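You operate a simulated robot arm through the tools that you are given. There is no shell and no other tool.

Carry out the task below with a simulated two-armed robot. There is one attempt and no reset: what you move stays moved.

Task
Lid the yellow and green cups and stand them on the teal tray. Set down upright: what you pick out.

It is judged by the outcome, as a careful person would: the job done as asked, and still so three seconds after it is handed in. It fails if anything else is knocked over, pushed out of place, dropped, spilled or broken. A push-on lid holds only when it is set on centred and level and pressed home; a screw cap is set on level and turned clockwise until tight.

Robot
Two 7-joint arms with two-finger parallel grippers on one trunk that stands fixed in place. Base frame: the origin is at the foot of the trunk, x ahead of it, y to its left, z up; the work surface is at about z = 880. Units: mm, rad, N and s.
The left shoulder is at [20, 170, 1228], the right one opposite. With the tool pointing down near the work surface each hand reaches from about 180 to 660 mm from the base axis, measured 20 degrees to its own side. Payload 3.8 kg a hand.
The TCP of each hand is the grasp point between the finger pads, 30 mm short of the fingertips. In the tool frame z runs along the fingers and y along their closing line. Largest opening 110 mm; finger width 20, thickness 10; the body of the gripper, 48 by 112 mm, starts 55 mm behind the TCP.
Orientation is that of the tool frame in the base frame, as a unit quaternion [x, y, z, w]. With the fingers straight down and closing along the base's y, the tool's x points along the base's -x, its y along +y and its z along -z.

Tools
- The arms move only by the tool drive_tool. It takes "left_rows", "right_rows" or both (then of equal length, played together; a hand with none holds still); each is a list that holds one entry, the list of rows, each a list of 7 numbers: the opening, from 0 (shut) to 1 (fully open), then the shift along the tool's x, y, z in units of 50 mm (1.0 is 50 mm), then the turn, a rotation vector about the tool's x, y, z in units of 4 degrees (1.0 is 4 degrees). In form: [[[claw, tx, ty, tz, rx, ry, rz], ...]]. A call has 1 to 20 rows; each row shifts and turns the commanded pose from where the row before left it, along the tool's axes as they then stand. A call with a number of a shift or a turn outside -1 to 1 is refused whole. A row lasts 0.2 s, in which the tool goes at most 50 mm and 0.15 rad; a call with a longer step from one row to the next is refused whole, and so is a gripper value outside its range. A pose out of reach is approached as far as the arm can. The call stops where the force on the tool passes 40 N (or 10 N more than at its start, if that is more) or the arm is blocked; 0.2 s more then pass. Each finger travels about 72 mm/s and halts on what it meets, pressing with about 43 N; the grip force reading is that of the motor and also rises with nothing between the fingers. The clock runs only during rows and for 0.2 s after the last one: add rows that do not move to give the fingers time. The reply holds the time, the measured pose of the TCP, the force on the tool along the base axes, the opening and the grip force, in the units named above and with some noise, with the torque about the TCP (base axes, N m) and any sound that the robot's microphone picked up.
- Cameras (640 x 400 px; columns grow to the right, rows downward): "scene" is now at [98.6, 42.2, 1382.2]; the picture's right is [0.47, -0.88, 0.00], its down [-0.50, -0.27, -0.82] and it looks along [0.73, 0.39, -0.57] (base axes); focal length 214 px, centre (320, 200). "left" rides on the left gripper at [72, -17, -103] in its tool frame; the picture's right is [0.23, 0.97, 0.00], its down [-0.76, 0.18, -0.62] and it looks along [-0.61, 0.14, 0.78] (tool axes); focal length 222 px, centre (320, 200). "right" rides on the right gripper at [72, 17, -103] in its tool frame; the picture's right is [-0.23, 0.97, 0.00], its down [-0.76, -0.18, -0.62] and it looks along [-0.61, -0.14, 0.78] (tool axes); focal length 222 px, centre (320, 200). There is no depth. A picture from a camera that has moved, and an enlarged one, comes with that camera's place and axes in the base frame and with its lens.
- camera(camera): a new picture of that camera. The clock stands still meanwhile.
- raise_lower(by): slides the trunk up (or, below 0, down) by that many mm; the arms and the scene camera ride with it, the base frame stays. It gives what a move gives, with no picture.
- head_to(pan, tilt): turns the head with the scene camera to pan (to the left, within 1.396 rad either way) and tilt (down, from -0.506 to 1.204), counted from straight ahead of the robot. It gives what a move gives.
- zoom(camera, box): a new picture of the part [left, top, right, bottom] of that camera's present view, enlarged. The clock stands still meanwhile.
- hand_in(): hands the job in; it is judged then, once.

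Nothing tells you positions but the pictures and the camera data. Unless the task says otherwise, let go and move clear before handing in.

The tools are called after "Emit:" as name(argument=value, ...) on one line, values as JSON. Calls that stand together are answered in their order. drive_tool: Moves the arms, as the interface text tells. Its arguments: {"type":"object","properties":{"left_rows":{"type":"array","items":{"type":"array","items":{"type":"array","items":{"type":"number"}}}},"right_rows":{"type":"array","items":{"type":"array","items":{"type":"array","items":{"type":"number"}}}}},"required":[]} The other tools are called the same way: raise_lower (by) slides the trunk up or down; head_to (pan, tilt) turns the head that bears the scene camera; camera (camera) takes a picture; zoom (camera, box) takes an enlarged picture of a part of a camera's view; hand_in () hands the job in.

At the start:

```text
clock: 0.0
left_eef_pos: [246.9, 256.8, 1298.7]
left_ee_rot: [-0.001, 1.0, 0.0, 0.0]
left_contact_force: [0.0, -0.5, 1.1]
left_ft_torque: [-0.01, 0.01, -0.03]
left_finger_gap: 110.1
left_gripper_force: 0.0
right_eef_pos: [355.7, 17.6, 1286.2]
right_ee_rot: [0.001, 1.0, 0.0, 0.0]
right_contact_force: [-0.4, 0.4, -0.3]
right_ft_torque: [0.0, -0.01, 0.01]
right_finger_gap: 110.0
right_gripper_force: 0.2
trunk travel left (down, up): [-325.0, 245.0]
head pan, tilt: [0.494, 0.602]
```

scene: 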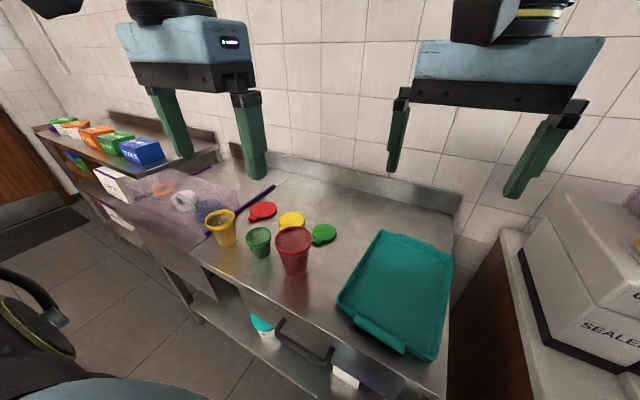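
right: 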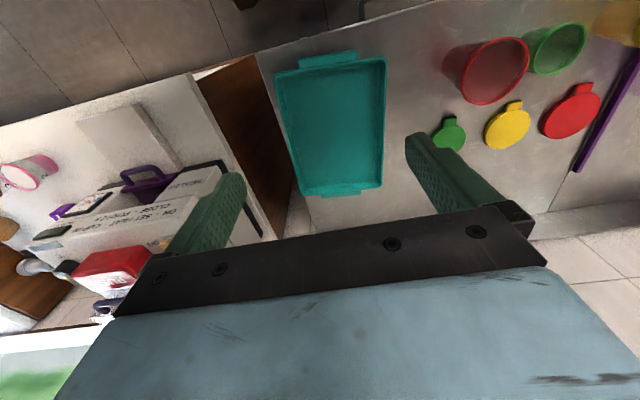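
left: 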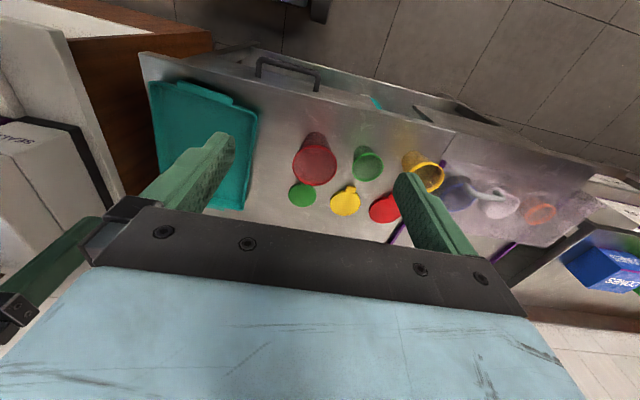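

I see three cups (yellow, green, red) and three lids (red, yellow, green) on the counter, with the teal tray to the right. I'll zoom in first to locate everything precisely.

Emit:
zoom(camera="scene", box=[180, 170, 360, 290])

Emit:
zoom(camera="left", box=[270, 110, 470, 240])

Emit:
zoom(camera="right", box=[400, 0, 640, 150])

Emit:
zoom(camera="scene", box=[320, 210, 480, 380])

```text
3.33 times, centred on (270, 230) of scene
camera zoom: at [98.6, 42.2, 1382.2], right [0.47, -0.88, 0.0], down [-0.5, -0.27, -0.82], along [0.73, 0.39, -0.57], focal length 715 px, centre (487, 100)
```

zoom: 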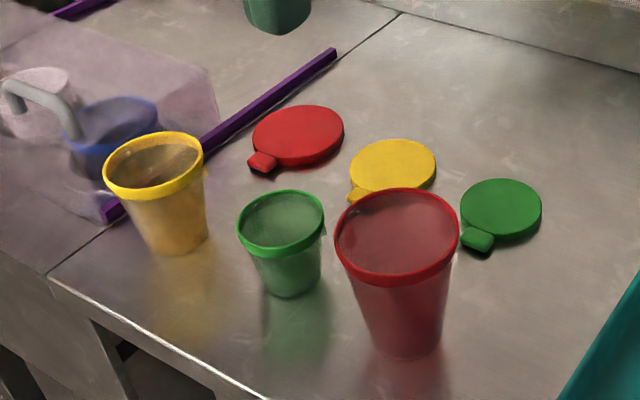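

```text
3.08 times, centred on (370, 175) of left
camera zoom: at [174.8, 240.6, 1401.2], right [-0.23, 0.97, 0.0], down [0.76, 0.18, 0.62], along [0.61, 0.14, -0.78], focal length 684 px, centre (166, 277)
```

zoom: 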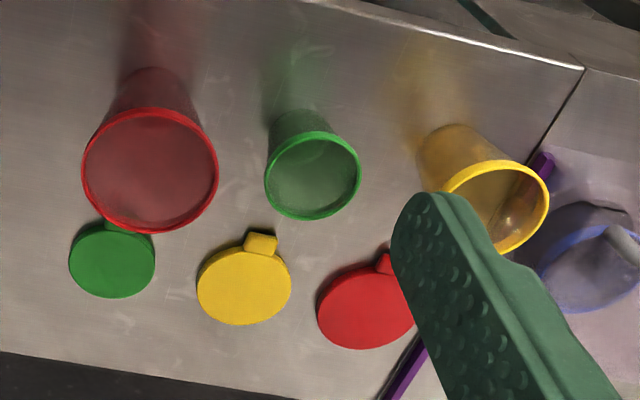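

```text
2.67 times, centred on (520, 75) of right
camera zoom: at [285.3, 36.0, 1389.4], right [0.23, 0.97, 0.0], down [0.76, -0.18, 0.62], along [0.61, -0.14, -0.78], focal length 592 px, centre (-213, 533)
```

zoom: 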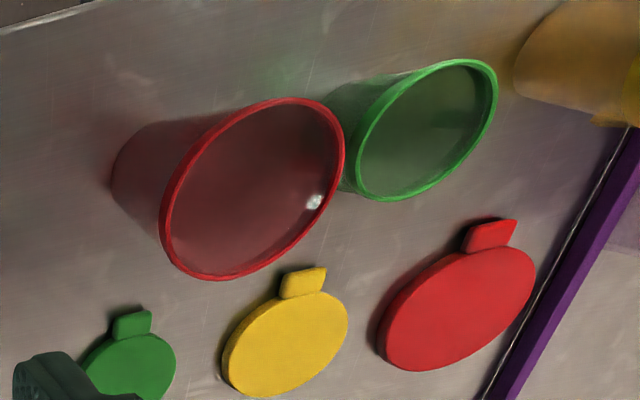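

```text
2.35 times, centred on (400, 295) of scene
camera zoom: at [98.6, 42.2, 1382.2], right [0.47, -0.88, 0.0], down [-0.5, -0.27, -0.82], along [0.73, 0.39, -0.57], focal length 505 px, centre (132, -24)
```

zoom: 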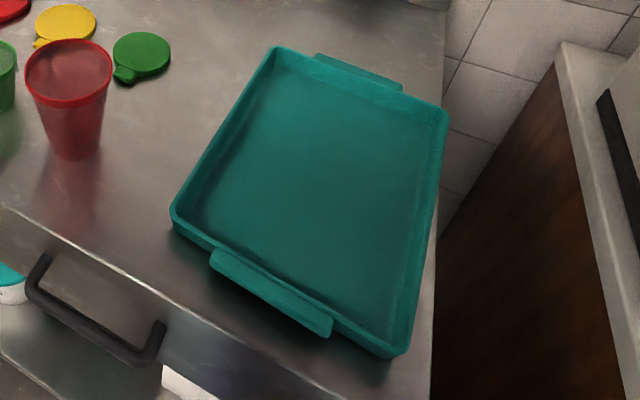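

The cups stand in a row at x≈400 (red y≈281, green y≈404, yellow y≈538), the lids at x≈573 (green y≈282, yellow y≈413, red y≈537), and the tray is centred near (498, 22). I'll bring the left hand closer to measure sizes, since lid fit matters.

Emit:
drive_tool(left_rows=[[[1, -0.2, 0.45, 0.55, 0, 0, 0], [1, -0.2, 0.45, 0.55, 0, 0, 0], [1, -0.2, 0.45, 0.55, 0, 0, 0], [1, -0.2, 0.45, 0.55, 0, 0, 0], [1, -0.2, 0.45, 0.55, 0, 0, 0], [1, 0, 0, 0, 0, 0, 0]]])

Emit:
camera(camera="left")

Emit:
camera(camera="scene")

```text
clock: 1.4
left_eef_pos: [296.0, 370.4, 1159.8]
left_ee_rot: [0.0, 1.0, 0.0, 0.0]
left_contact_force: [-0.3, 0.3, 0.1]
left_ft_torque: [0.02, 0.0, -0.01]
left_finger_gap: 110.0
left_gripper_force: 0.0
right_eef_pos: [355.4, 17.4, 1286.7]
right_ee_rot: [0.001, 1.0, 0.0, -0.001]
right_contact_force: [-0.2, 0.4, -0.5]
right_ft_torque: [0.01, 0.0, 0.01]
right_finger_gap: 110.0
right_gripper_force: 0.0
trunk travel left (down, up): [-325.0, 245.0]
head pan, tilt: [0.494, 0.602]
```

```text
taken
camera left: at [224.1, 353.1, 1263.1], right [-0.23, 0.97, 0.0], down [0.76, 0.18, 0.62], along [0.61, 0.14, -0.78], focal length 222 px, centre (320, 200)
```

left: 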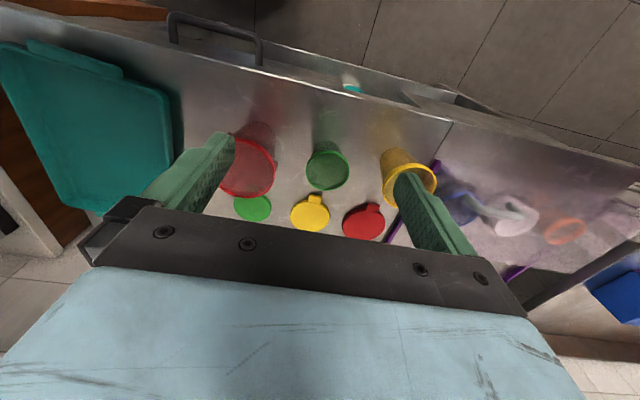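

```text
taken
camera scene: at [98.3, 41.6, 1382.3], right [0.47, -0.88, 0.0], down [-0.5, -0.27, -0.82], along [0.73, 0.39, -0.57], focal length 214 px, centre (320, 200)
```

scene: 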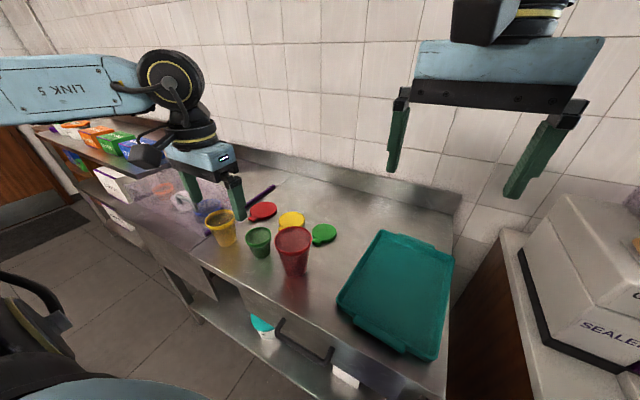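

The view is closer now; the left camera shows the lids and cups. I'll zoom into it.

Emit:
zoom(camera="left", box=[225, 130, 321, 230])

Emit:
zoom(camera="left", box=[285, 130, 445, 245])

```text
4.00 times, centred on (273, 180) of left
camera zoom: at [224.1, 353.1, 1263.1], right [-0.23, 0.97, 0.0], down [0.76, 0.18, 0.62], along [0.61, 0.14, -0.78], focal length 888 px, centre (508, 280)
```

zoom: 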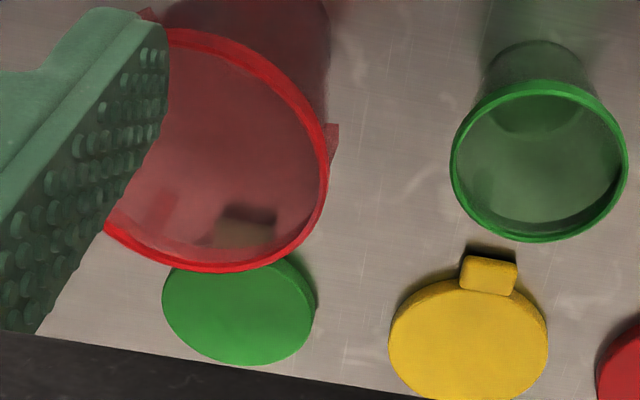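

```text
3.48 times, centred on (365, 188) of left
camera zoom: at [224.1, 353.1, 1263.1], right [-0.23, 0.97, 0.0], down [0.76, 0.18, 0.62], along [0.61, 0.14, -0.78], focal length 773 px, centre (164, 244)
```

zoom: 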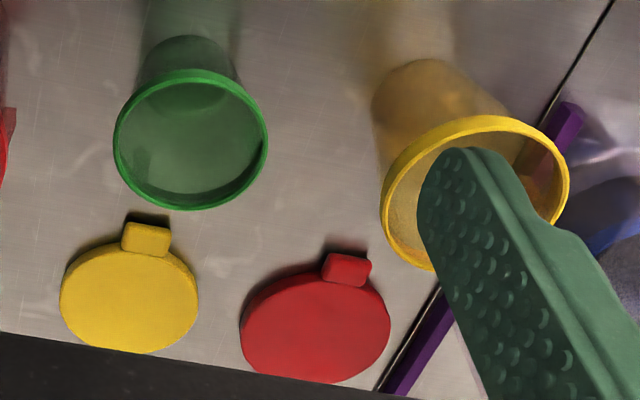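

The lids and cups differ in size, so I'm measuring more precisely with tight zooms from the scene camera.

Emit:
zoom(camera="scene", box=[200, 200, 280, 250])

Emit:
zoom(camera="scene", box=[240, 195, 344, 260])

Emit:
zoom(camera="left", box=[280, 135, 376, 195])

Emit:
zoom(camera="left", box=[225, 180, 321, 240])

Emit:
zoom(camera="left", box=[290, 180, 386, 240])

```text
8.00 times, centred on (240, 225) of scene
camera zoom: at [98.3, 41.6, 1382.3], right [0.47, -0.88, 0.0], down [-0.5, -0.27, -0.82], along [0.73, 0.39, -0.57], focal length 1716 px, centre (960, 0)
```

zoom: 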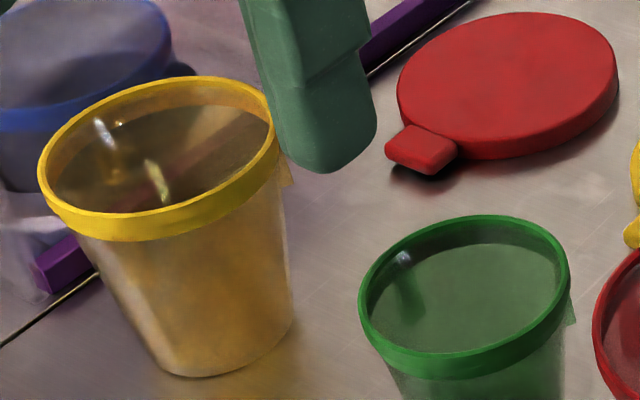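

```text
6.15 times, centred on (292, 228) of scene
camera zoom: at [98.3, 41.6, 1382.3], right [0.47, -0.88, 0.0], down [-0.5, -0.27, -0.82], along [0.73, 0.39, -0.57], focal length 1320 px, centre (492, 31)
```

zoom: 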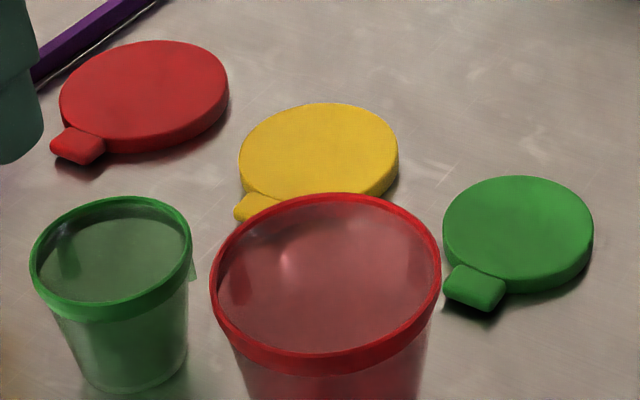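

```text
6.67 times, centred on (328, 165) of left
camera zoom: at [224.1, 353.1, 1263.1], right [-0.23, 0.97, 0.0], down [0.76, 0.18, 0.62], along [0.61, 0.14, -0.78], focal length 1481 px, centre (267, 433)
```

zoom: 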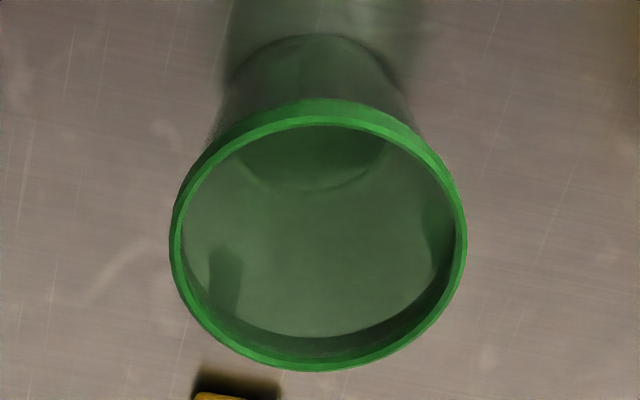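

```text
6.67 times, centred on (273, 210) of left
camera zoom: at [224.1, 353.1, 1263.1], right [-0.23, 0.97, 0.0], down [0.76, 0.18, 0.62], along [0.61, 0.14, -0.78], focal length 1481 px, centre (633, 133)
```

zoom: 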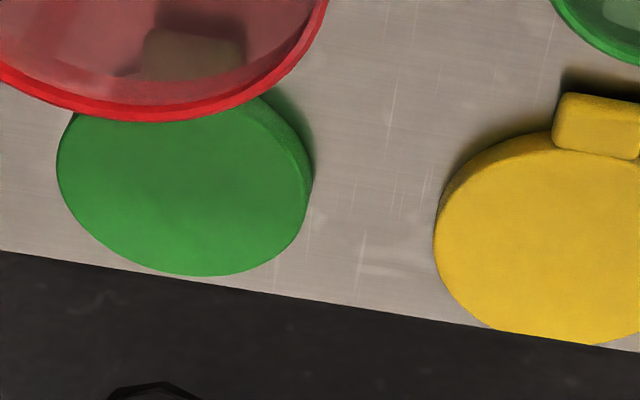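

```text
6.67 times, centred on (338, 210) of left
camera zoom: at [224.1, 353.1, 1263.1], right [-0.23, 0.97, 0.0], down [0.76, 0.18, 0.62], along [0.61, 0.14, -0.78], focal length 1481 px, centre (200, 133)
```

zoom: 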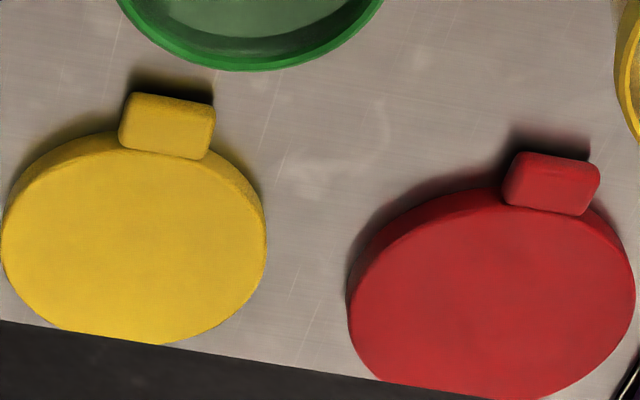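

By size the colours match (lids ≈81/91/100 mm against cup rims ≈71/84/91 mm for green/yellow/red), and the cups appear to hold liquid. Next I check the space around the yellow cup (purple bar, plastic film) before approaching.

Emit:
drive_tool(left_rows=[[[1, 0.2, 0.75, 0.15, 0, 0, 0], [1, 0.2, 0.75, 0.15, 0, 0, 0], [1, 0.2, 0.75, 0.15, 0, 0, 0], [1, 0.2, 0.75, 0.15, 0, 0, 0], [1, 0, 0, 0, 0, 0, 0]]])

Emit:
camera(camera="left")

Emit:
zoom(camera="scene", box=[100, 160, 260, 260])

```text
clock: 2.6
left_eef_pos: [258.3, 519.9, 1132.9]
left_ee_rot: [0.0, 1.0, 0.0, 0.0]
left_contact_force: [0.9, -0.7, -0.5]
left_ft_torque: [0.02, -0.02, -0.01]
left_finger_gap: 110.3
left_gripper_force: 0.1
right_eef_pos: [355.6, 17.8, 1286.7]
right_ee_rot: [0.0, 1.0, 0.0, 0.0]
right_contact_force: [-0.7, -0.4, -0.5]
right_ft_torque: [0.0, 0.01, 0.01]
right_finger_gap: 110.0
right_gripper_force: 0.0
trunk travel left (down, up): [-325.0, 245.0]
head pan, tilt: [0.494, 0.602]
```

```text
taken
camera left: at [185.2, 504.2, 1235.3], right [-0.23, 0.97, 0.0], down [0.76, 0.18, 0.62], along [0.61, 0.14, -0.78], focal length 222 px, centre (320, 200)
```

left: 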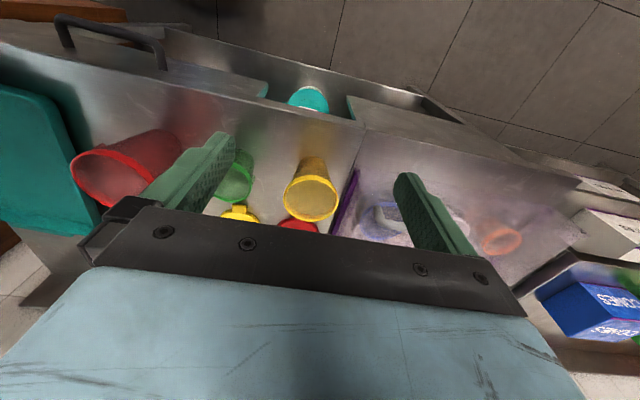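

```text
4.00 times, centred on (180, 210) of scene
camera zoom: at [98.2, 41.8, 1382.3], right [0.47, -0.88, 0.0], down [-0.5, -0.27, -0.82], along [0.73, 0.39, -0.57], focal length 858 px, centre (880, 160)
```

zoom: 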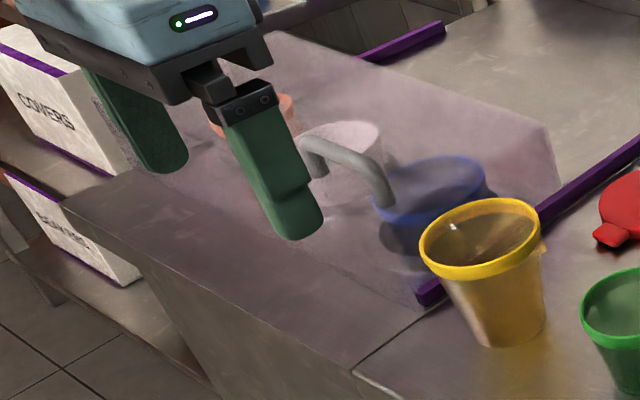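

There is a frosted guard with a purple rail along y≈620 next to the yellow cup, so I'll grip that cup with the fingers closing along x. I'm zooming to pin the yellow cup's centre and heights.

Emit:
zoom(camera="left", box=[264, 145, 360, 205])

Emit:
zoom(camera="left", box=[264, 185, 360, 245])

```text
6.67 times, centred on (312, 175) of left
camera zoom: at [185.2, 504.2, 1235.3], right [-0.23, 0.97, 0.0], down [0.76, 0.18, 0.62], along [0.61, 0.14, -0.78], focal length 1481 px, centre (373, 367)
```

zoom: 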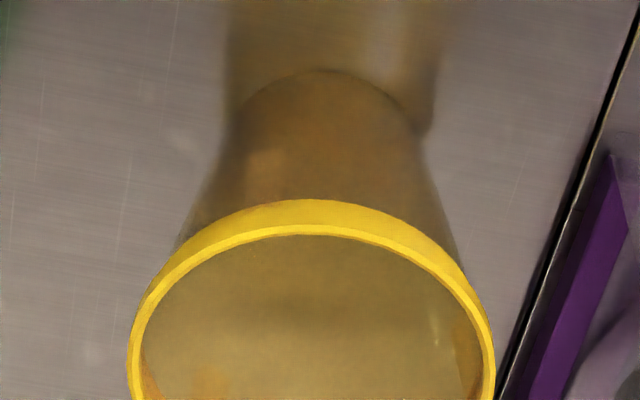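

```text
6.67 times, centred on (312, 215) of left
camera zoom: at [185.2, 504.2, 1235.3], right [-0.23, 0.97, 0.0], down [0.76, 0.18, 0.62], along [0.61, 0.14, -0.78], focal length 1481 px, centre (373, 100)
```

zoom: 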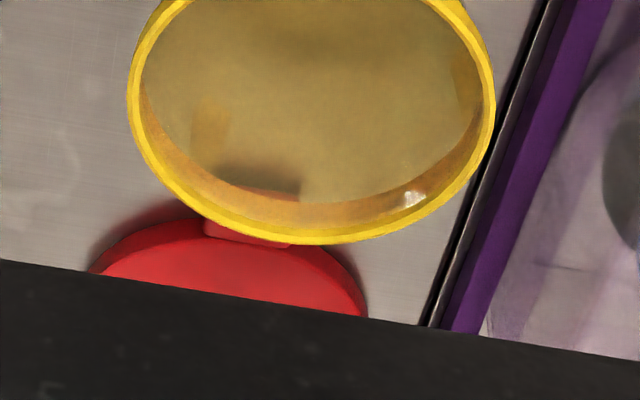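

The yellow cup's rim is ≈85 mm wide, centred about (396, 543), with its top at z≈970. I move above it and turn the hand 90° so the fingers close along x.

Emit:
drive_tool(left_rows=[[[1, -0.69, 0.115, 0.2, 0, 0, 0], [1, -0.69, 0.115, 0.2, 0, 0, 0], [1, -0.69, 0.115, 0.2, 0, 0, 0], [1, -0.69, 0.115, 0.2, 0, 0, 0], [1, 0, 0, 0, 0, 0, -1], [1, 0, 0, 0, 0, 0, -1], [1, 0, 0, 0, 0, 0, -1], [1, 0, 0, 0, 0, 0, -1], [1, 0, 0, 0, 0, 0, -1], [1, 0, 0, 0, 0, 0, -1], [1, 0, 0, 0, 0, 0, -1], [1, 0, 0, 0, 0, 0, -1], [1, 0, 0, 0, 0, 0, -1], [1, 0, 0, 0, 0, 0, -1], [1, 0, 0, 0, 0, 0, -1], [1, 0, 0, 0, 0, 0, -1]]])

Emit:
drive_tool(left_rows=[[[1, 0, 0, 0, 0, 0, -1], [1, 0, 0, 0, 0, 0, -1], [1, 0, 0, 0, 0, 0, -1], [1, 0, 0, 0, 0, 0, -1], [1, 0, 0, 0, 0, 0, -1], [1, 0, 0, 0, 0, 0, -1], [1, 0, 0, 0, 0, 0, -1], [1, 0, 0, 0, 0, 0, -1], [1, 0, 0, 0, 0, 0, -1], [1, 0, 0, 0, 0, 0, -1], [1, 0, 0, 0, 0, 0, -0.5], [1, 0, 0, 0, 0, 0, 0]]])

Emit:
camera(camera="left")

Emit:
camera(camera="scene")

```text
clock: 6.0
left_eef_pos: [390.3, 539.9, 1092.9]
left_ee_rot: [-0.407, 0.913, 0.0, 0.0]
left_contact_force: [0.1, -0.9, 0.2]
left_ft_torque: [0.04, -0.05, 0.0]
left_finger_gap: 110.2
left_gripper_force: 0.2
left hand out of reach, approached as far as the arm can: row 4
right_eef_pos: [356.6, 18.0, 1286.0]
right_ee_rot: [0.0, 1.0, 0.0, 0.0]
right_contact_force: [0.5, -0.1, 0.3]
right_ft_torque: [-0.01, 0.02, -0.02]
right_finger_gap: 110.0
right_gripper_force: 0.1
trunk travel left (down, up): [-325.0, 245.0]
head pan, tilt: [0.494, 0.602]
```

```text
clock: 8.6
left_eef_pos: [391.3, 540.2, 1093.3]
left_ee_rot: [0.707, -0.707, 0.0, 0.0]
left_contact_force: [0.4, 0.0, 0.4]
left_ft_torque: [-0.01, 0.01, 0.0]
left_finger_gap: 109.9
left_gripper_force: 0.1
right_eef_pos: [355.8, 17.6, 1285.8]
right_ee_rot: [0.0, 1.0, 0.0, 0.0]
right_contact_force: [-0.6, 0.2, -0.5]
right_ft_torque: [-0.02, -0.03, 0.03]
right_finger_gap: 109.9
right_gripper_force: 0.0
trunk travel left (down, up): [-325.0, 245.0]
head pan, tilt: [0.494, 0.602]
```

```text
taken
camera left: at [407.7, 467.3, 1195.8], right [-0.97, -0.23, 0.0], down [-0.18, 0.76, 0.62], along [-0.14, 0.61, -0.78], focal length 222 px, centre (320, 200)
```

left: 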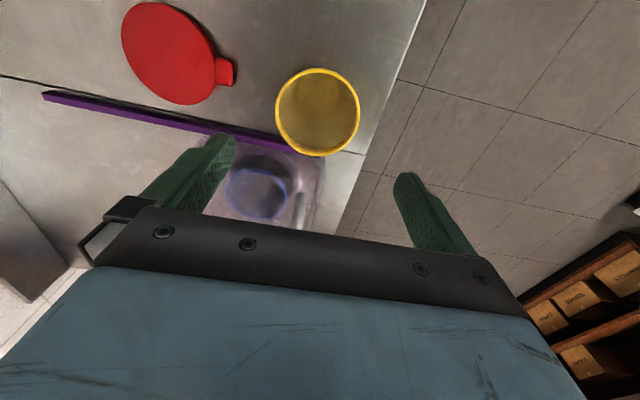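

```text
taken
camera scene: at [98.6, 42.2, 1382.2], right [0.47, -0.88, 0.0], down [-0.5, -0.27, -0.82], along [0.73, 0.39, -0.57], focal length 214 px, centre (320, 200)
```

scene: 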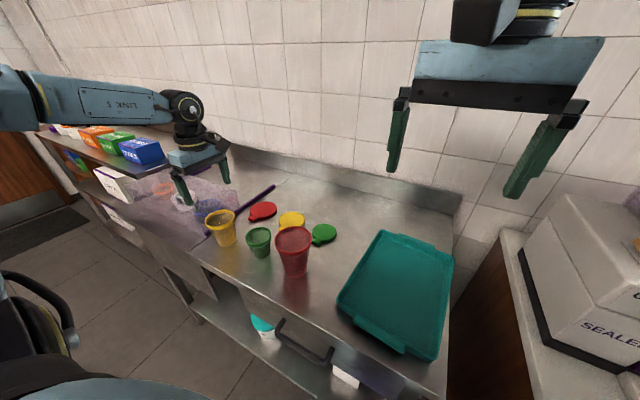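

The reply said the pose was slightly out of reach at this height; the hand sits at (391, 540). I zoom from this near-overhead view to fix the yellow cup's centre.

Emit:
zoom(camera="left", box=[238, 62, 398, 162])

Emit:
zoom(camera="scene", box=[170, 180, 250, 250])

```text
4.00 times, centred on (318, 112) of left
camera zoom: at [407.7, 467.3, 1195.8], right [-0.97, -0.23, 0.0], down [-0.18, 0.76, 0.62], along [-0.14, 0.61, -0.78], focal length 888 px, centre (328, 552)
```

zoom: 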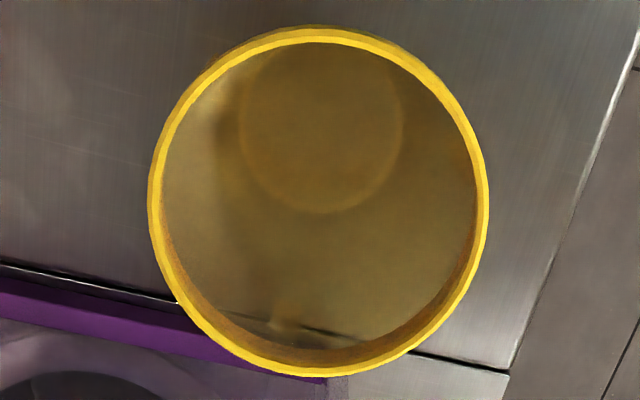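

```text
5.71 times, centred on (210, 215) of scene
camera zoom: at [98.6, 42.2, 1382.2], right [0.47, -0.88, 0.0], down [-0.5, -0.27, -0.82], along [0.73, 0.39, -0.57], focal length 1226 px, centre (949, 114)
```

zoom: 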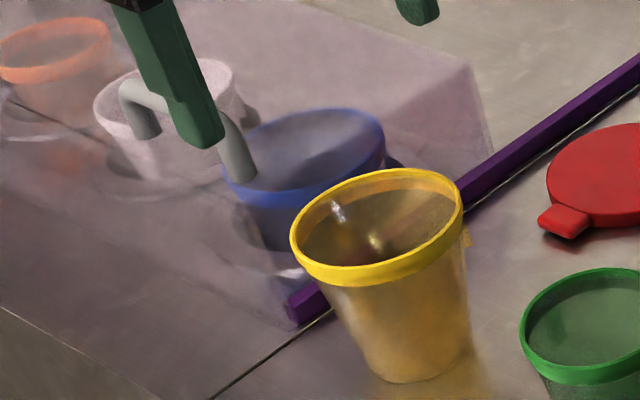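

The cup centre is about (395, 541), close to the hand. I descend in slow steps, correcting x by a few mm.

Emit:
drive_tool(left_rows=[[[1, 0, 0, 0.4, 0, 0, 0], [1, 0, 0, 0.4, 0, 0, 0], [1, -0.02, -0.035, 0.4, 0, 0, 0], [1, 0, -0.035, 0.3, 0, 0, 0], [1, 0, 0, 0, 0, 0, 0]]])

Emit:
camera(camera="left")

Emit:
zoom(camera="scene", box=[170, 180, 250, 250])

```text
clock: 9.8
left_eef_pos: [395.1, 539.7, 1018.5]
left_ee_rot: [0.708, -0.707, 0.0, 0.0]
left_contact_force: [-0.4, -1.0, -0.3]
left_ft_torque: [0.04, -0.01, 0.02]
left_finger_gap: 110.0
left_gripper_force: 0.0
right_eef_pos: [355.9, 17.5, 1285.7]
right_ee_rot: [-0.001, 1.0, 0.0, 0.001]
right_contact_force: [0.3, 0.6, 0.5]
right_ft_torque: [0.0, -0.02, -0.01]
right_finger_gap: 110.0
right_gripper_force: 0.1
trunk travel left (down, up): [-325.0, 245.0]
head pan, tilt: [0.494, 0.602]
```

```text
taken
camera left: at [412.1, 467.3, 1121.1], right [-0.97, -0.23, 0.0], down [-0.18, 0.76, 0.62], along [-0.14, 0.61, -0.78], focal length 222 px, centre (320, 200)
```

left: 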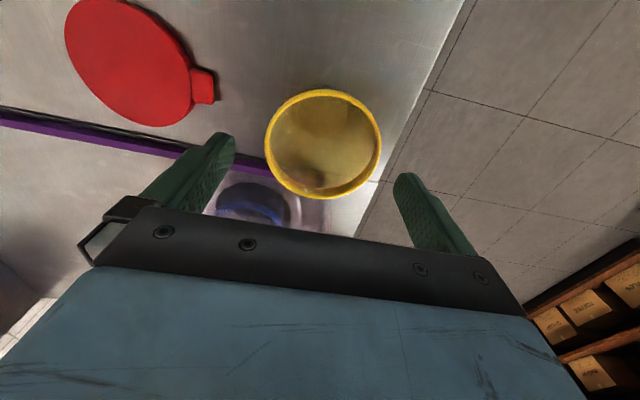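

```text
5.71 times, centred on (210, 215) of scene
camera zoom: at [98.4, 42.2, 1382.2], right [0.47, -0.88, 0.0], down [-0.5, -0.27, -0.82], along [0.73, 0.39, -0.57], focal length 1226 px, centre (949, 114)
```

zoom: 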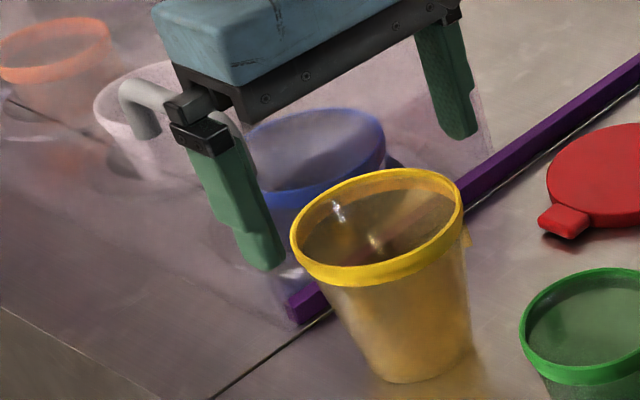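

Cup centre is confirmed at (395, 541.5). I lower the fingers around the rim and close.

Emit:
drive_tool(left_rows=[[[1, -0.036, 0, 0.3, 0, 0, 0], [1, 0, 0, 0.3, 0, 0, 0], [1, 0, 0, 0.3, 0, 0, 0], [1, 0, 0, 0.3, 0, 0, 0], [1, 0, 0, 0, 0, 0, 0]]])

Emit:
zoom(camera="scene", box=[170, 180, 250, 250])

Emit:
camera(camera="left")

```text
clock: 11.0
left_eef_pos: [394.8, 542.6, 957.3]
left_ee_rot: [0.707, -0.707, 0.0, 0.0]
left_contact_force: [0.4, 0.0, -0.3]
left_ft_torque: [-0.02, 0.0, -0.02]
left_finger_gap: 110.3
left_gripper_force: 0.0
right_eef_pos: [355.5, 17.7, 1285.6]
right_ee_rot: [-0.001, 1.0, 0.0, 0.001]
right_contact_force: [0.1, 0.4, 1.5]
right_ft_torque: [-0.01, -0.03, 0.0]
right_finger_gap: 110.0
right_gripper_force: 0.1
trunk travel left (down, up): [-325.0, 245.0]
head pan, tilt: [0.494, 0.602]
```

```text
5.71 times, centred on (210, 215) of scene
camera zoom: at [98.4, 42.2, 1382.2], right [0.47, -0.88, 0.0], down [-0.5, -0.27, -0.82], along [0.73, 0.39, -0.57], focal length 1226 px, centre (949, 114)
```

zoom: 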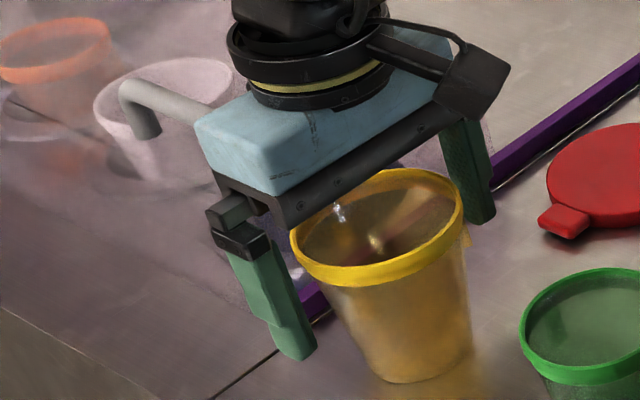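

```text
taken
camera left: at [410.9, 469.5, 1061.2], right [-0.97, -0.23, 0.0], down [-0.18, 0.76, 0.62], along [-0.14, 0.61, -0.78], focal length 222 px, centre (320, 200)
```

left: 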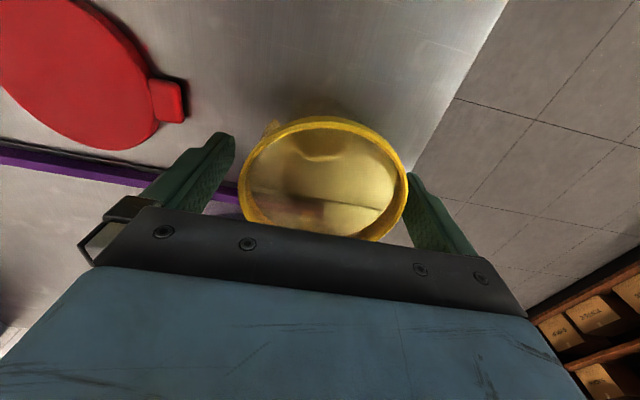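

The fingers straddle the rim. I notice small protrusions on the cup just under the rim, so I look closer before closing.

Emit:
zoom(camera="left", box=[225, 110, 321, 170])

Emit:
zoom(camera="scene", box=[215, 205, 295, 255])

Emit:
zoom(camera="scene", box=[210, 200, 242, 220])

```text
6.67 times, centred on (273, 140) of left
camera zoom: at [410.9, 469.5, 1061.2], right [-0.97, -0.23, 0.0], down [-0.18, 0.76, 0.62], along [-0.14, 0.61, -0.78], focal length 1481 px, centre (633, 600)
```

zoom: 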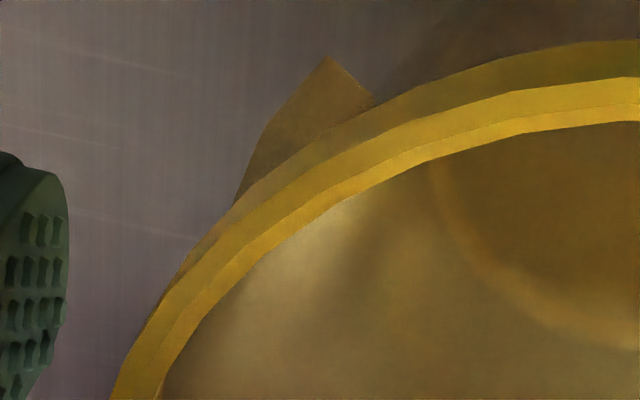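

```text
8.00 times, centred on (255, 230) of scene
camera zoom: at [98.4, 42.2, 1382.2], right [0.47, -0.88, 0.0], down [-0.5, -0.27, -0.82], along [0.73, 0.39, -0.57], focal length 1716 px, centre (840, -40)
```

zoom: 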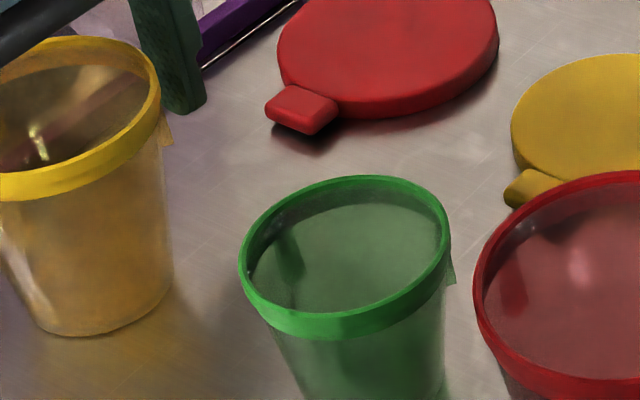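

```text
16.00 times, centred on (226, 210) of scene
camera zoom: at [98.4, 42.2, 1382.2], right [0.47, -0.88, 0.0], down [-0.5, -0.27, -0.82], along [0.73, 0.39, -0.57], focal length 3432 px, centre (1824, 40)
```

zoom: 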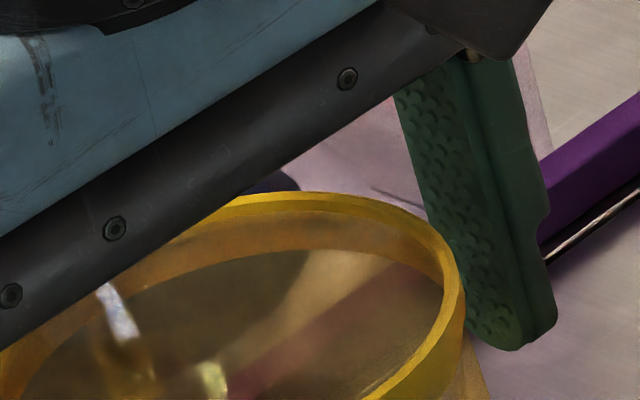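

The protrusion is a small ear at about 50° from the finger line, so it's out of the way. I close on the rim now.

Emit:
drive_tool(left_rows=[[[0.9, 0, 0, 0, 0, 0, 0], [0.82, 0, 0, 0, 0, 0, 0], [0.78, 0, 0, 0, 0, 0, 0], [0.74, 0, 0, 0, 0, 0, 0], [0.7, 0, 0, 0, 0, 0, 0], [0.7, 0, 0, 0, 0, 0, 0]]])

Emit:
camera(camera="left")

Emit:
zoom(camera="scene", box=[170, 180, 250, 250])

```text
clock: 12.4
left_eef_pos: [394.1, 541.9, 957.7]
left_ee_rot: [0.707, -0.707, 0.0, 0.0]
left_contact_force: [-0.3, -0.4, 0.2]
left_ft_torque: [0.02, 0.0, -0.02]
left_finger_gap: 80.1
left_gripper_force: 42.7
right_eef_pos: [355.8, 18.3, 1285.7]
right_ee_rot: [-0.001, 1.0, 0.0, 0.0]
right_contact_force: [-0.9, -0.1, -0.5]
right_ft_torque: [-0.02, 0.03, 0.0]
right_finger_gap: 109.8
right_gripper_force: 0.0
trunk travel left (down, up): [-325.0, 245.0]
head pan, tilt: [0.494, 0.602]
```

```text
taken
camera left: at [411.0, 469.7, 1061.2], right [-0.97, -0.23, 0.0], down [-0.18, 0.76, 0.62], along [-0.14, 0.61, -0.78], focal length 222 px, centre (320, 200)
```

left: 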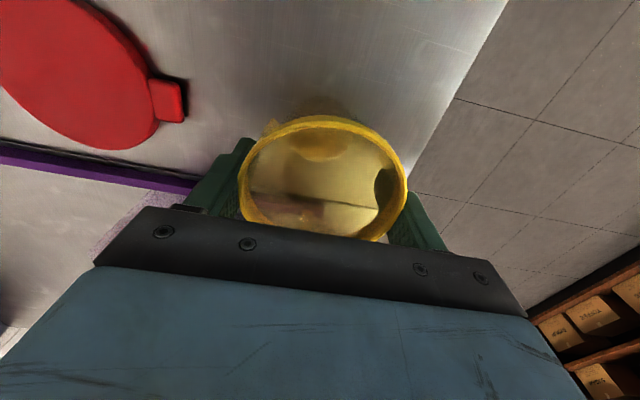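

```text
5.71 times, centred on (210, 215) of scene
camera zoom: at [98.6, 42.2, 1382.2], right [0.47, -0.88, 0.0], down [-0.5, -0.27, -0.82], along [0.73, 0.39, -0.57], focal length 1226 px, centre (949, 114)
```

zoom: 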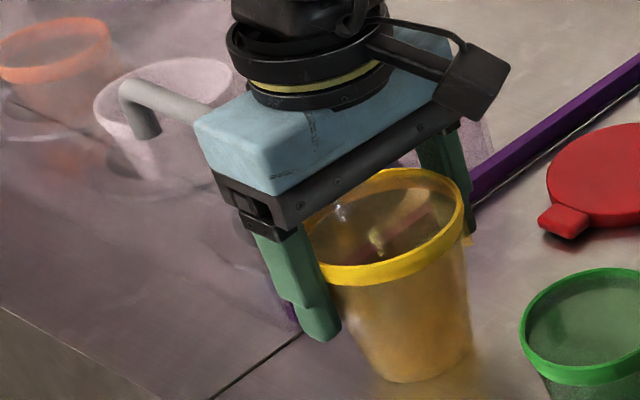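

The grip holds at an 80 mm gap with 43 N. I lift slowly a little and check that the cup comes along level.

Emit:
drive_tool(left_rows=[[[0.7, 0, 0, -0.05, 0, 0, 0], [0.7, 0, 0, -0.1, 0, 0, 0], [0.7, 0, 0, -0.1, 0, 0, 0], [0.7, 0, 0, -0.1, 0, 0, 0], [0.7, 0, 0, -0.05, 0, 0, 0], [0.7, 0, 0, 0, 0, 0, 0]]])

Emit:
camera(camera="left")

Emit:
zoom(camera="scene", box=[170, 180, 250, 250])

```text
clock: 13.8
left_eef_pos: [394.3, 541.6, 976.9]
left_ee_rot: [0.708, -0.707, 0.001, 0.0]
left_contact_force: [-0.5, 0.5, 0.7]
left_ft_torque: [-0.01, 0.03, 0.0]
left_finger_gap: 79.7
left_gripper_force: 43.0
right_eef_pos: [356.0, 17.6, 1286.2]
right_ee_rot: [0.0, 1.0, 0.0, 0.0]
right_contact_force: [0.3, -0.3, 0.0]
right_ft_torque: [0.0, -0.01, 0.04]
right_finger_gap: 110.1
right_gripper_force: 0.1
trunk travel left (down, up): [-325.0, 245.0]
head pan, tilt: [0.494, 0.602]
```

```text
taken
camera left: at [411.6, 469.8, 1081.4], right [-0.97, -0.23, 0.0], down [-0.18, 0.76, 0.62], along [-0.14, 0.61, -0.78], focal length 222 px, centre (320, 200)
```

left: 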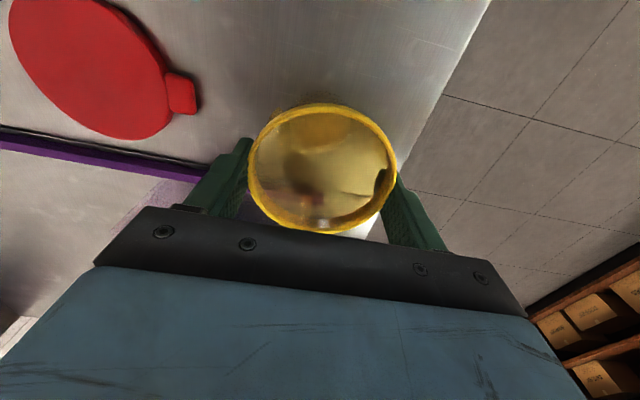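

```text
5.71 times, centred on (210, 215) of scene
camera zoom: at [98.6, 42.3, 1382.2], right [0.47, -0.88, 0.0], down [-0.5, -0.27, -0.82], along [0.73, 0.39, -0.57], focal length 1226 px, centre (949, 114)
```

zoom: 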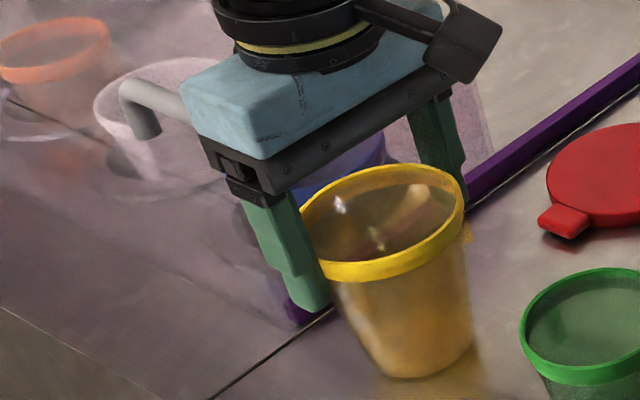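

The hand rose 19 mm, but the cup seems to have stayed on the table: the fingers slid. I look closely at the contact before doing anything else.

Emit:
zoom(camera="left", box=[170, 95, 330, 245])

Emit:
zoom(camera="left", box=[300, 95, 460, 245])

Emit:
zoom(camera="scene", box=[195, 185, 255, 250])

```text
2.67 times, centred on (250, 170) of left
camera zoom: at [411.6, 469.8, 1081.4], right [-0.97, -0.23, 0.0], down [-0.18, 0.76, 0.62], along [-0.14, 0.61, -0.78], focal length 592 px, centre (507, 280)
```

zoom: 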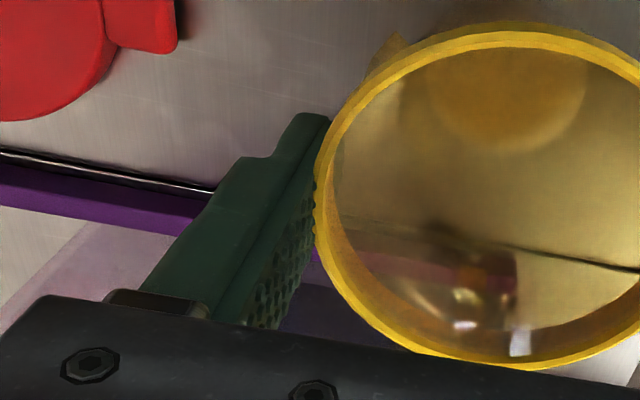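

```text
2.67 times, centred on (380, 170) of left
camera zoom: at [411.6, 469.8, 1081.4], right [-0.97, -0.23, 0.0], down [-0.18, 0.76, 0.62], along [-0.14, 0.61, -0.78], focal length 592 px, centre (160, 280)
```

zoom: 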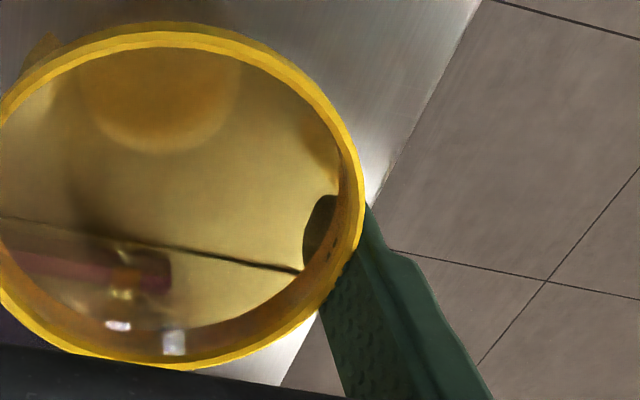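

```text
6.15 times, centred on (225, 218) of scene
camera zoom: at [98.6, 42.3, 1382.2], right [0.47, -0.88, 0.0], down [-0.5, -0.27, -0.82], along [0.73, 0.39, -0.57], focal length 1320 px, centre (905, 92)
```

zoom: 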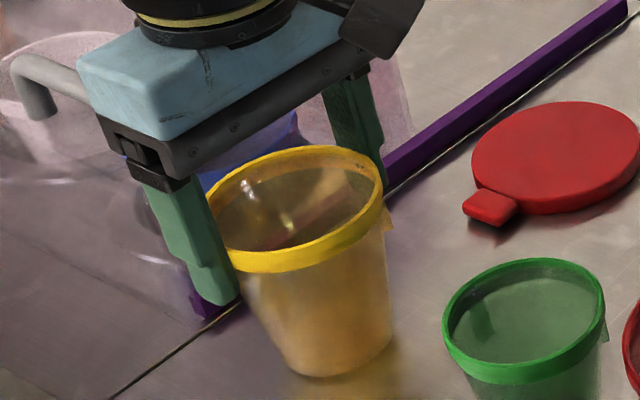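

The cup slid inside the grip rather than lifting. I test whether the fingers are truly pressing by commanding a firmer close in place.

Emit:
drive_tool(left_rows=[[[0.6, 0, 0, 0, 0, 0, 0], [0.5, 0, 0, 0, 0, 0, 0], [0.5, 0, 0, 0, 0, 0, 0]]])

Emit:
zoom(camera="left", box=[200, 90, 440, 240])

Emit:
zoom(camera="scene", box=[170, 180, 250, 250])

```text
clock: 14.6
left_eef_pos: [395.0, 542.0, 977.2]
left_ee_rot: [-0.707, 0.707, 0.0, 0.0]
left_contact_force: [0.8, -0.3, -0.2]
left_ft_torque: [0.02, -0.02, 0.0]
left_finger_gap: 80.1
left_gripper_force: 43.3
right_eef_pos: [357.1, 18.5, 1283.8]
right_ee_rot: [0.0, 1.0, 0.0, 0.0]
right_contact_force: [-0.3, -0.6, 0.1]
right_ft_torque: [-0.01, 0.02, -0.03]
right_finger_gap: 110.1
right_gripper_force: 0.1
trunk travel left (down, up): [-325.0, 245.0]
head pan, tilt: [0.494, 0.602]
```

```text
2.67 times, centred on (320, 165) of left
camera zoom: at [411.6, 469.8, 1081.3], right [-0.97, -0.23, 0.0], down [-0.18, 0.76, 0.62], along [-0.14, 0.61, -0.78], focal length 592 px, centre (320, 293)
```

zoom: 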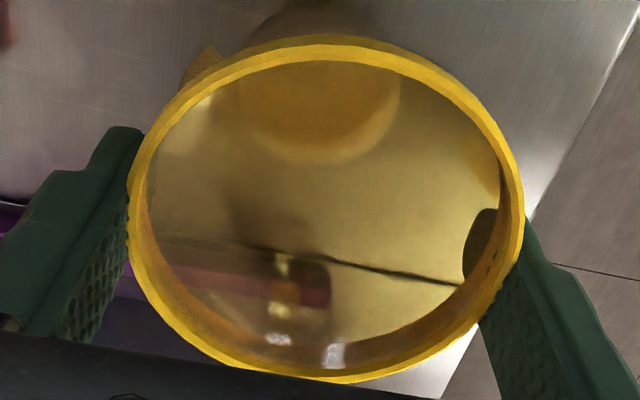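

```text
5.71 times, centred on (210, 215) of scene
camera zoom: at [98.6, 42.3, 1382.2], right [0.47, -0.88, 0.0], down [-0.5, -0.27, -0.82], along [0.73, 0.39, -0.57], focal length 1226 px, centre (949, 114)
```

zoom: 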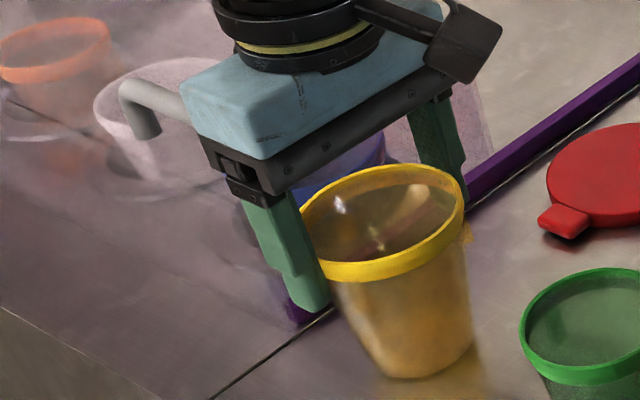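

The fingers are really stopped by the cup at 80 mm, yet it slid on lifting. I try a much slower 4 mm raise to see whether the cup follows.

Emit:
drive_tool(left_rows=[[[0, 0, 0, 0, 0, 0, 0], [0, 0, 0, -0.02, 0, 0, 0], [0, 0, 0, -0.02, 0, 0, 0], [0, 0, 0, -0.02, 0, 0, 0], [0, 0, 0, -0.02, 0, 0, 0]]])

Emit:
zoom(camera="left", box=[200, 90, 440, 240])

Emit:
zoom(camera="scene", box=[170, 180, 250, 250])

```text
clock: 15.8
left_eef_pos: [393.6, 542.5, 982.9]
left_ee_rot: [0.707, -0.707, 0.0, 0.001]
left_contact_force: [-0.4, 0.6, -0.1]
left_ft_torque: [0.01, -0.01, 0.01]
left_finger_gap: 79.7
left_gripper_force: 42.8
right_eef_pos: [356.5, 18.0, 1286.3]
right_ee_rot: [0.0, 1.0, 0.0, 0.0]
right_contact_force: [0.0, -0.2, -0.3]
right_ft_torque: [-0.03, 0.01, 0.0]
right_finger_gap: 109.7
right_gripper_force: 0.1
trunk travel left (down, up): [-325.0, 245.0]
head pan, tilt: [0.494, 0.602]
```

```text
2.67 times, centred on (320, 165) of left
camera zoom: at [410.7, 469.8, 1085.3], right [-0.97, -0.23, 0.0], down [-0.18, 0.76, 0.62], along [-0.14, 0.61, -0.78], focal length 592 px, centre (320, 293)
```

zoom: 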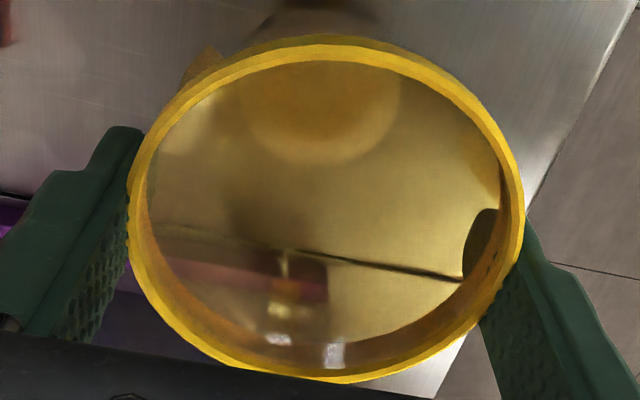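

```text
5.71 times, centred on (210, 215) of scene
camera zoom: at [98.6, 42.3, 1382.2], right [0.47, -0.88, 0.0], down [-0.5, -0.27, -0.82], along [0.73, 0.39, -0.57], focal length 1226 px, centre (949, 114)
```

zoom: 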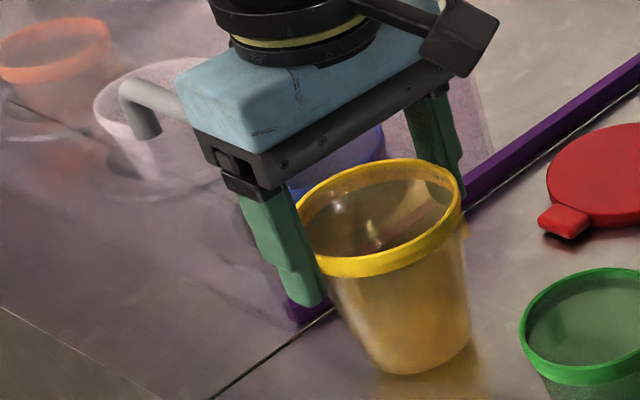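

With the full-close command the cup now moves with the hand (identical in the hand view after rising 4 mm). I keep claw 0 and lift gently further, checking for slip.

Emit:
drive_tool(left_rows=[[[0, 0, 0, -0.03, 0, 0, 0], [0, 0, 0, -0.05, 0, 0, 0], [0, 0, 0, -0.07, 0, 0, 0], [0, 0, 0, -0.08, 0, 0, 0], [0, 0, 0, -0.08, 0, 0, 0], [0, 0, 0, -0.08, 0, 0, 0], [0, 0, 0, -0.08, 0, 0, 0], [0, 0, 0, -0.08, 0, 0, 0], [0, 0, 0, -0.08, 0, 0, 0], [0, 0, 0, -0.05, 0, 0, 0], [0, 0, 0, 0, 0, 0, 0]]])

Emit:
zoom(camera="left", box=[200, 90, 440, 240])

Emit:
zoom(camera="scene", box=[170, 160, 270, 260])

```text
clock: 18.2
left_eef_pos: [392.8, 541.4, 1014.9]
left_ee_rot: [-0.707, 0.707, -0.001, -0.001]
left_contact_force: [0.4, 0.8, 0.0]
left_ft_torque: [0.0, 0.02, 0.0]
left_finger_gap: 80.1
left_gripper_force: 43.4
right_eef_pos: [357.0, 17.1, 1284.5]
right_ee_rot: [0.0, 1.0, 0.0, 0.0]
right_contact_force: [-0.9, 0.2, 0.3]
right_ft_torque: [0.01, 0.01, 0.01]
right_finger_gap: 109.8
right_gripper_force: 0.1
trunk travel left (down, up): [-325.0, 245.0]
head pan, tilt: [0.494, 0.602]
```

```text
2.67 times, centred on (320, 165) of left
camera zoom: at [410.9, 470.1, 1118.9], right [-0.97, -0.23, 0.0], down [-0.18, 0.76, 0.62], along [-0.14, 0.61, -0.78], focal length 592 px, centre (320, 293)
```

zoom: 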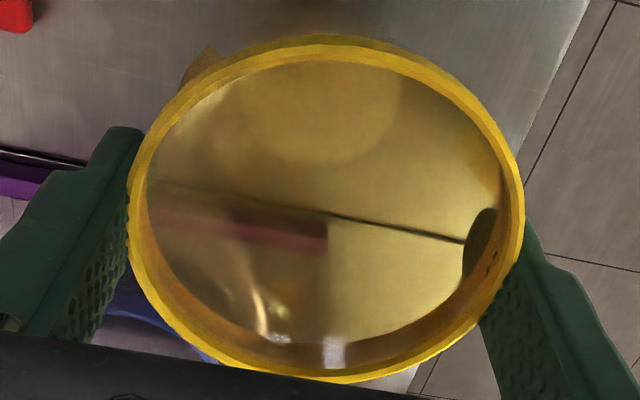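

```text
4.00 times, centred on (220, 210) of scene
camera zoom: at [98.6, 42.3, 1382.2], right [0.47, -0.88, 0.0], down [-0.5, -0.27, -0.82], along [0.73, 0.39, -0.57], focal length 858 px, centre (720, 160)
```

zoom: 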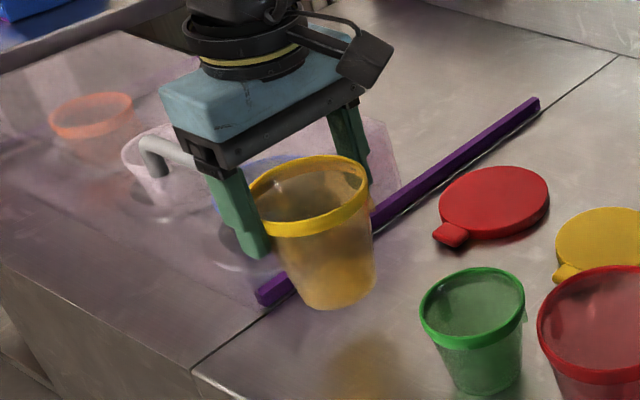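

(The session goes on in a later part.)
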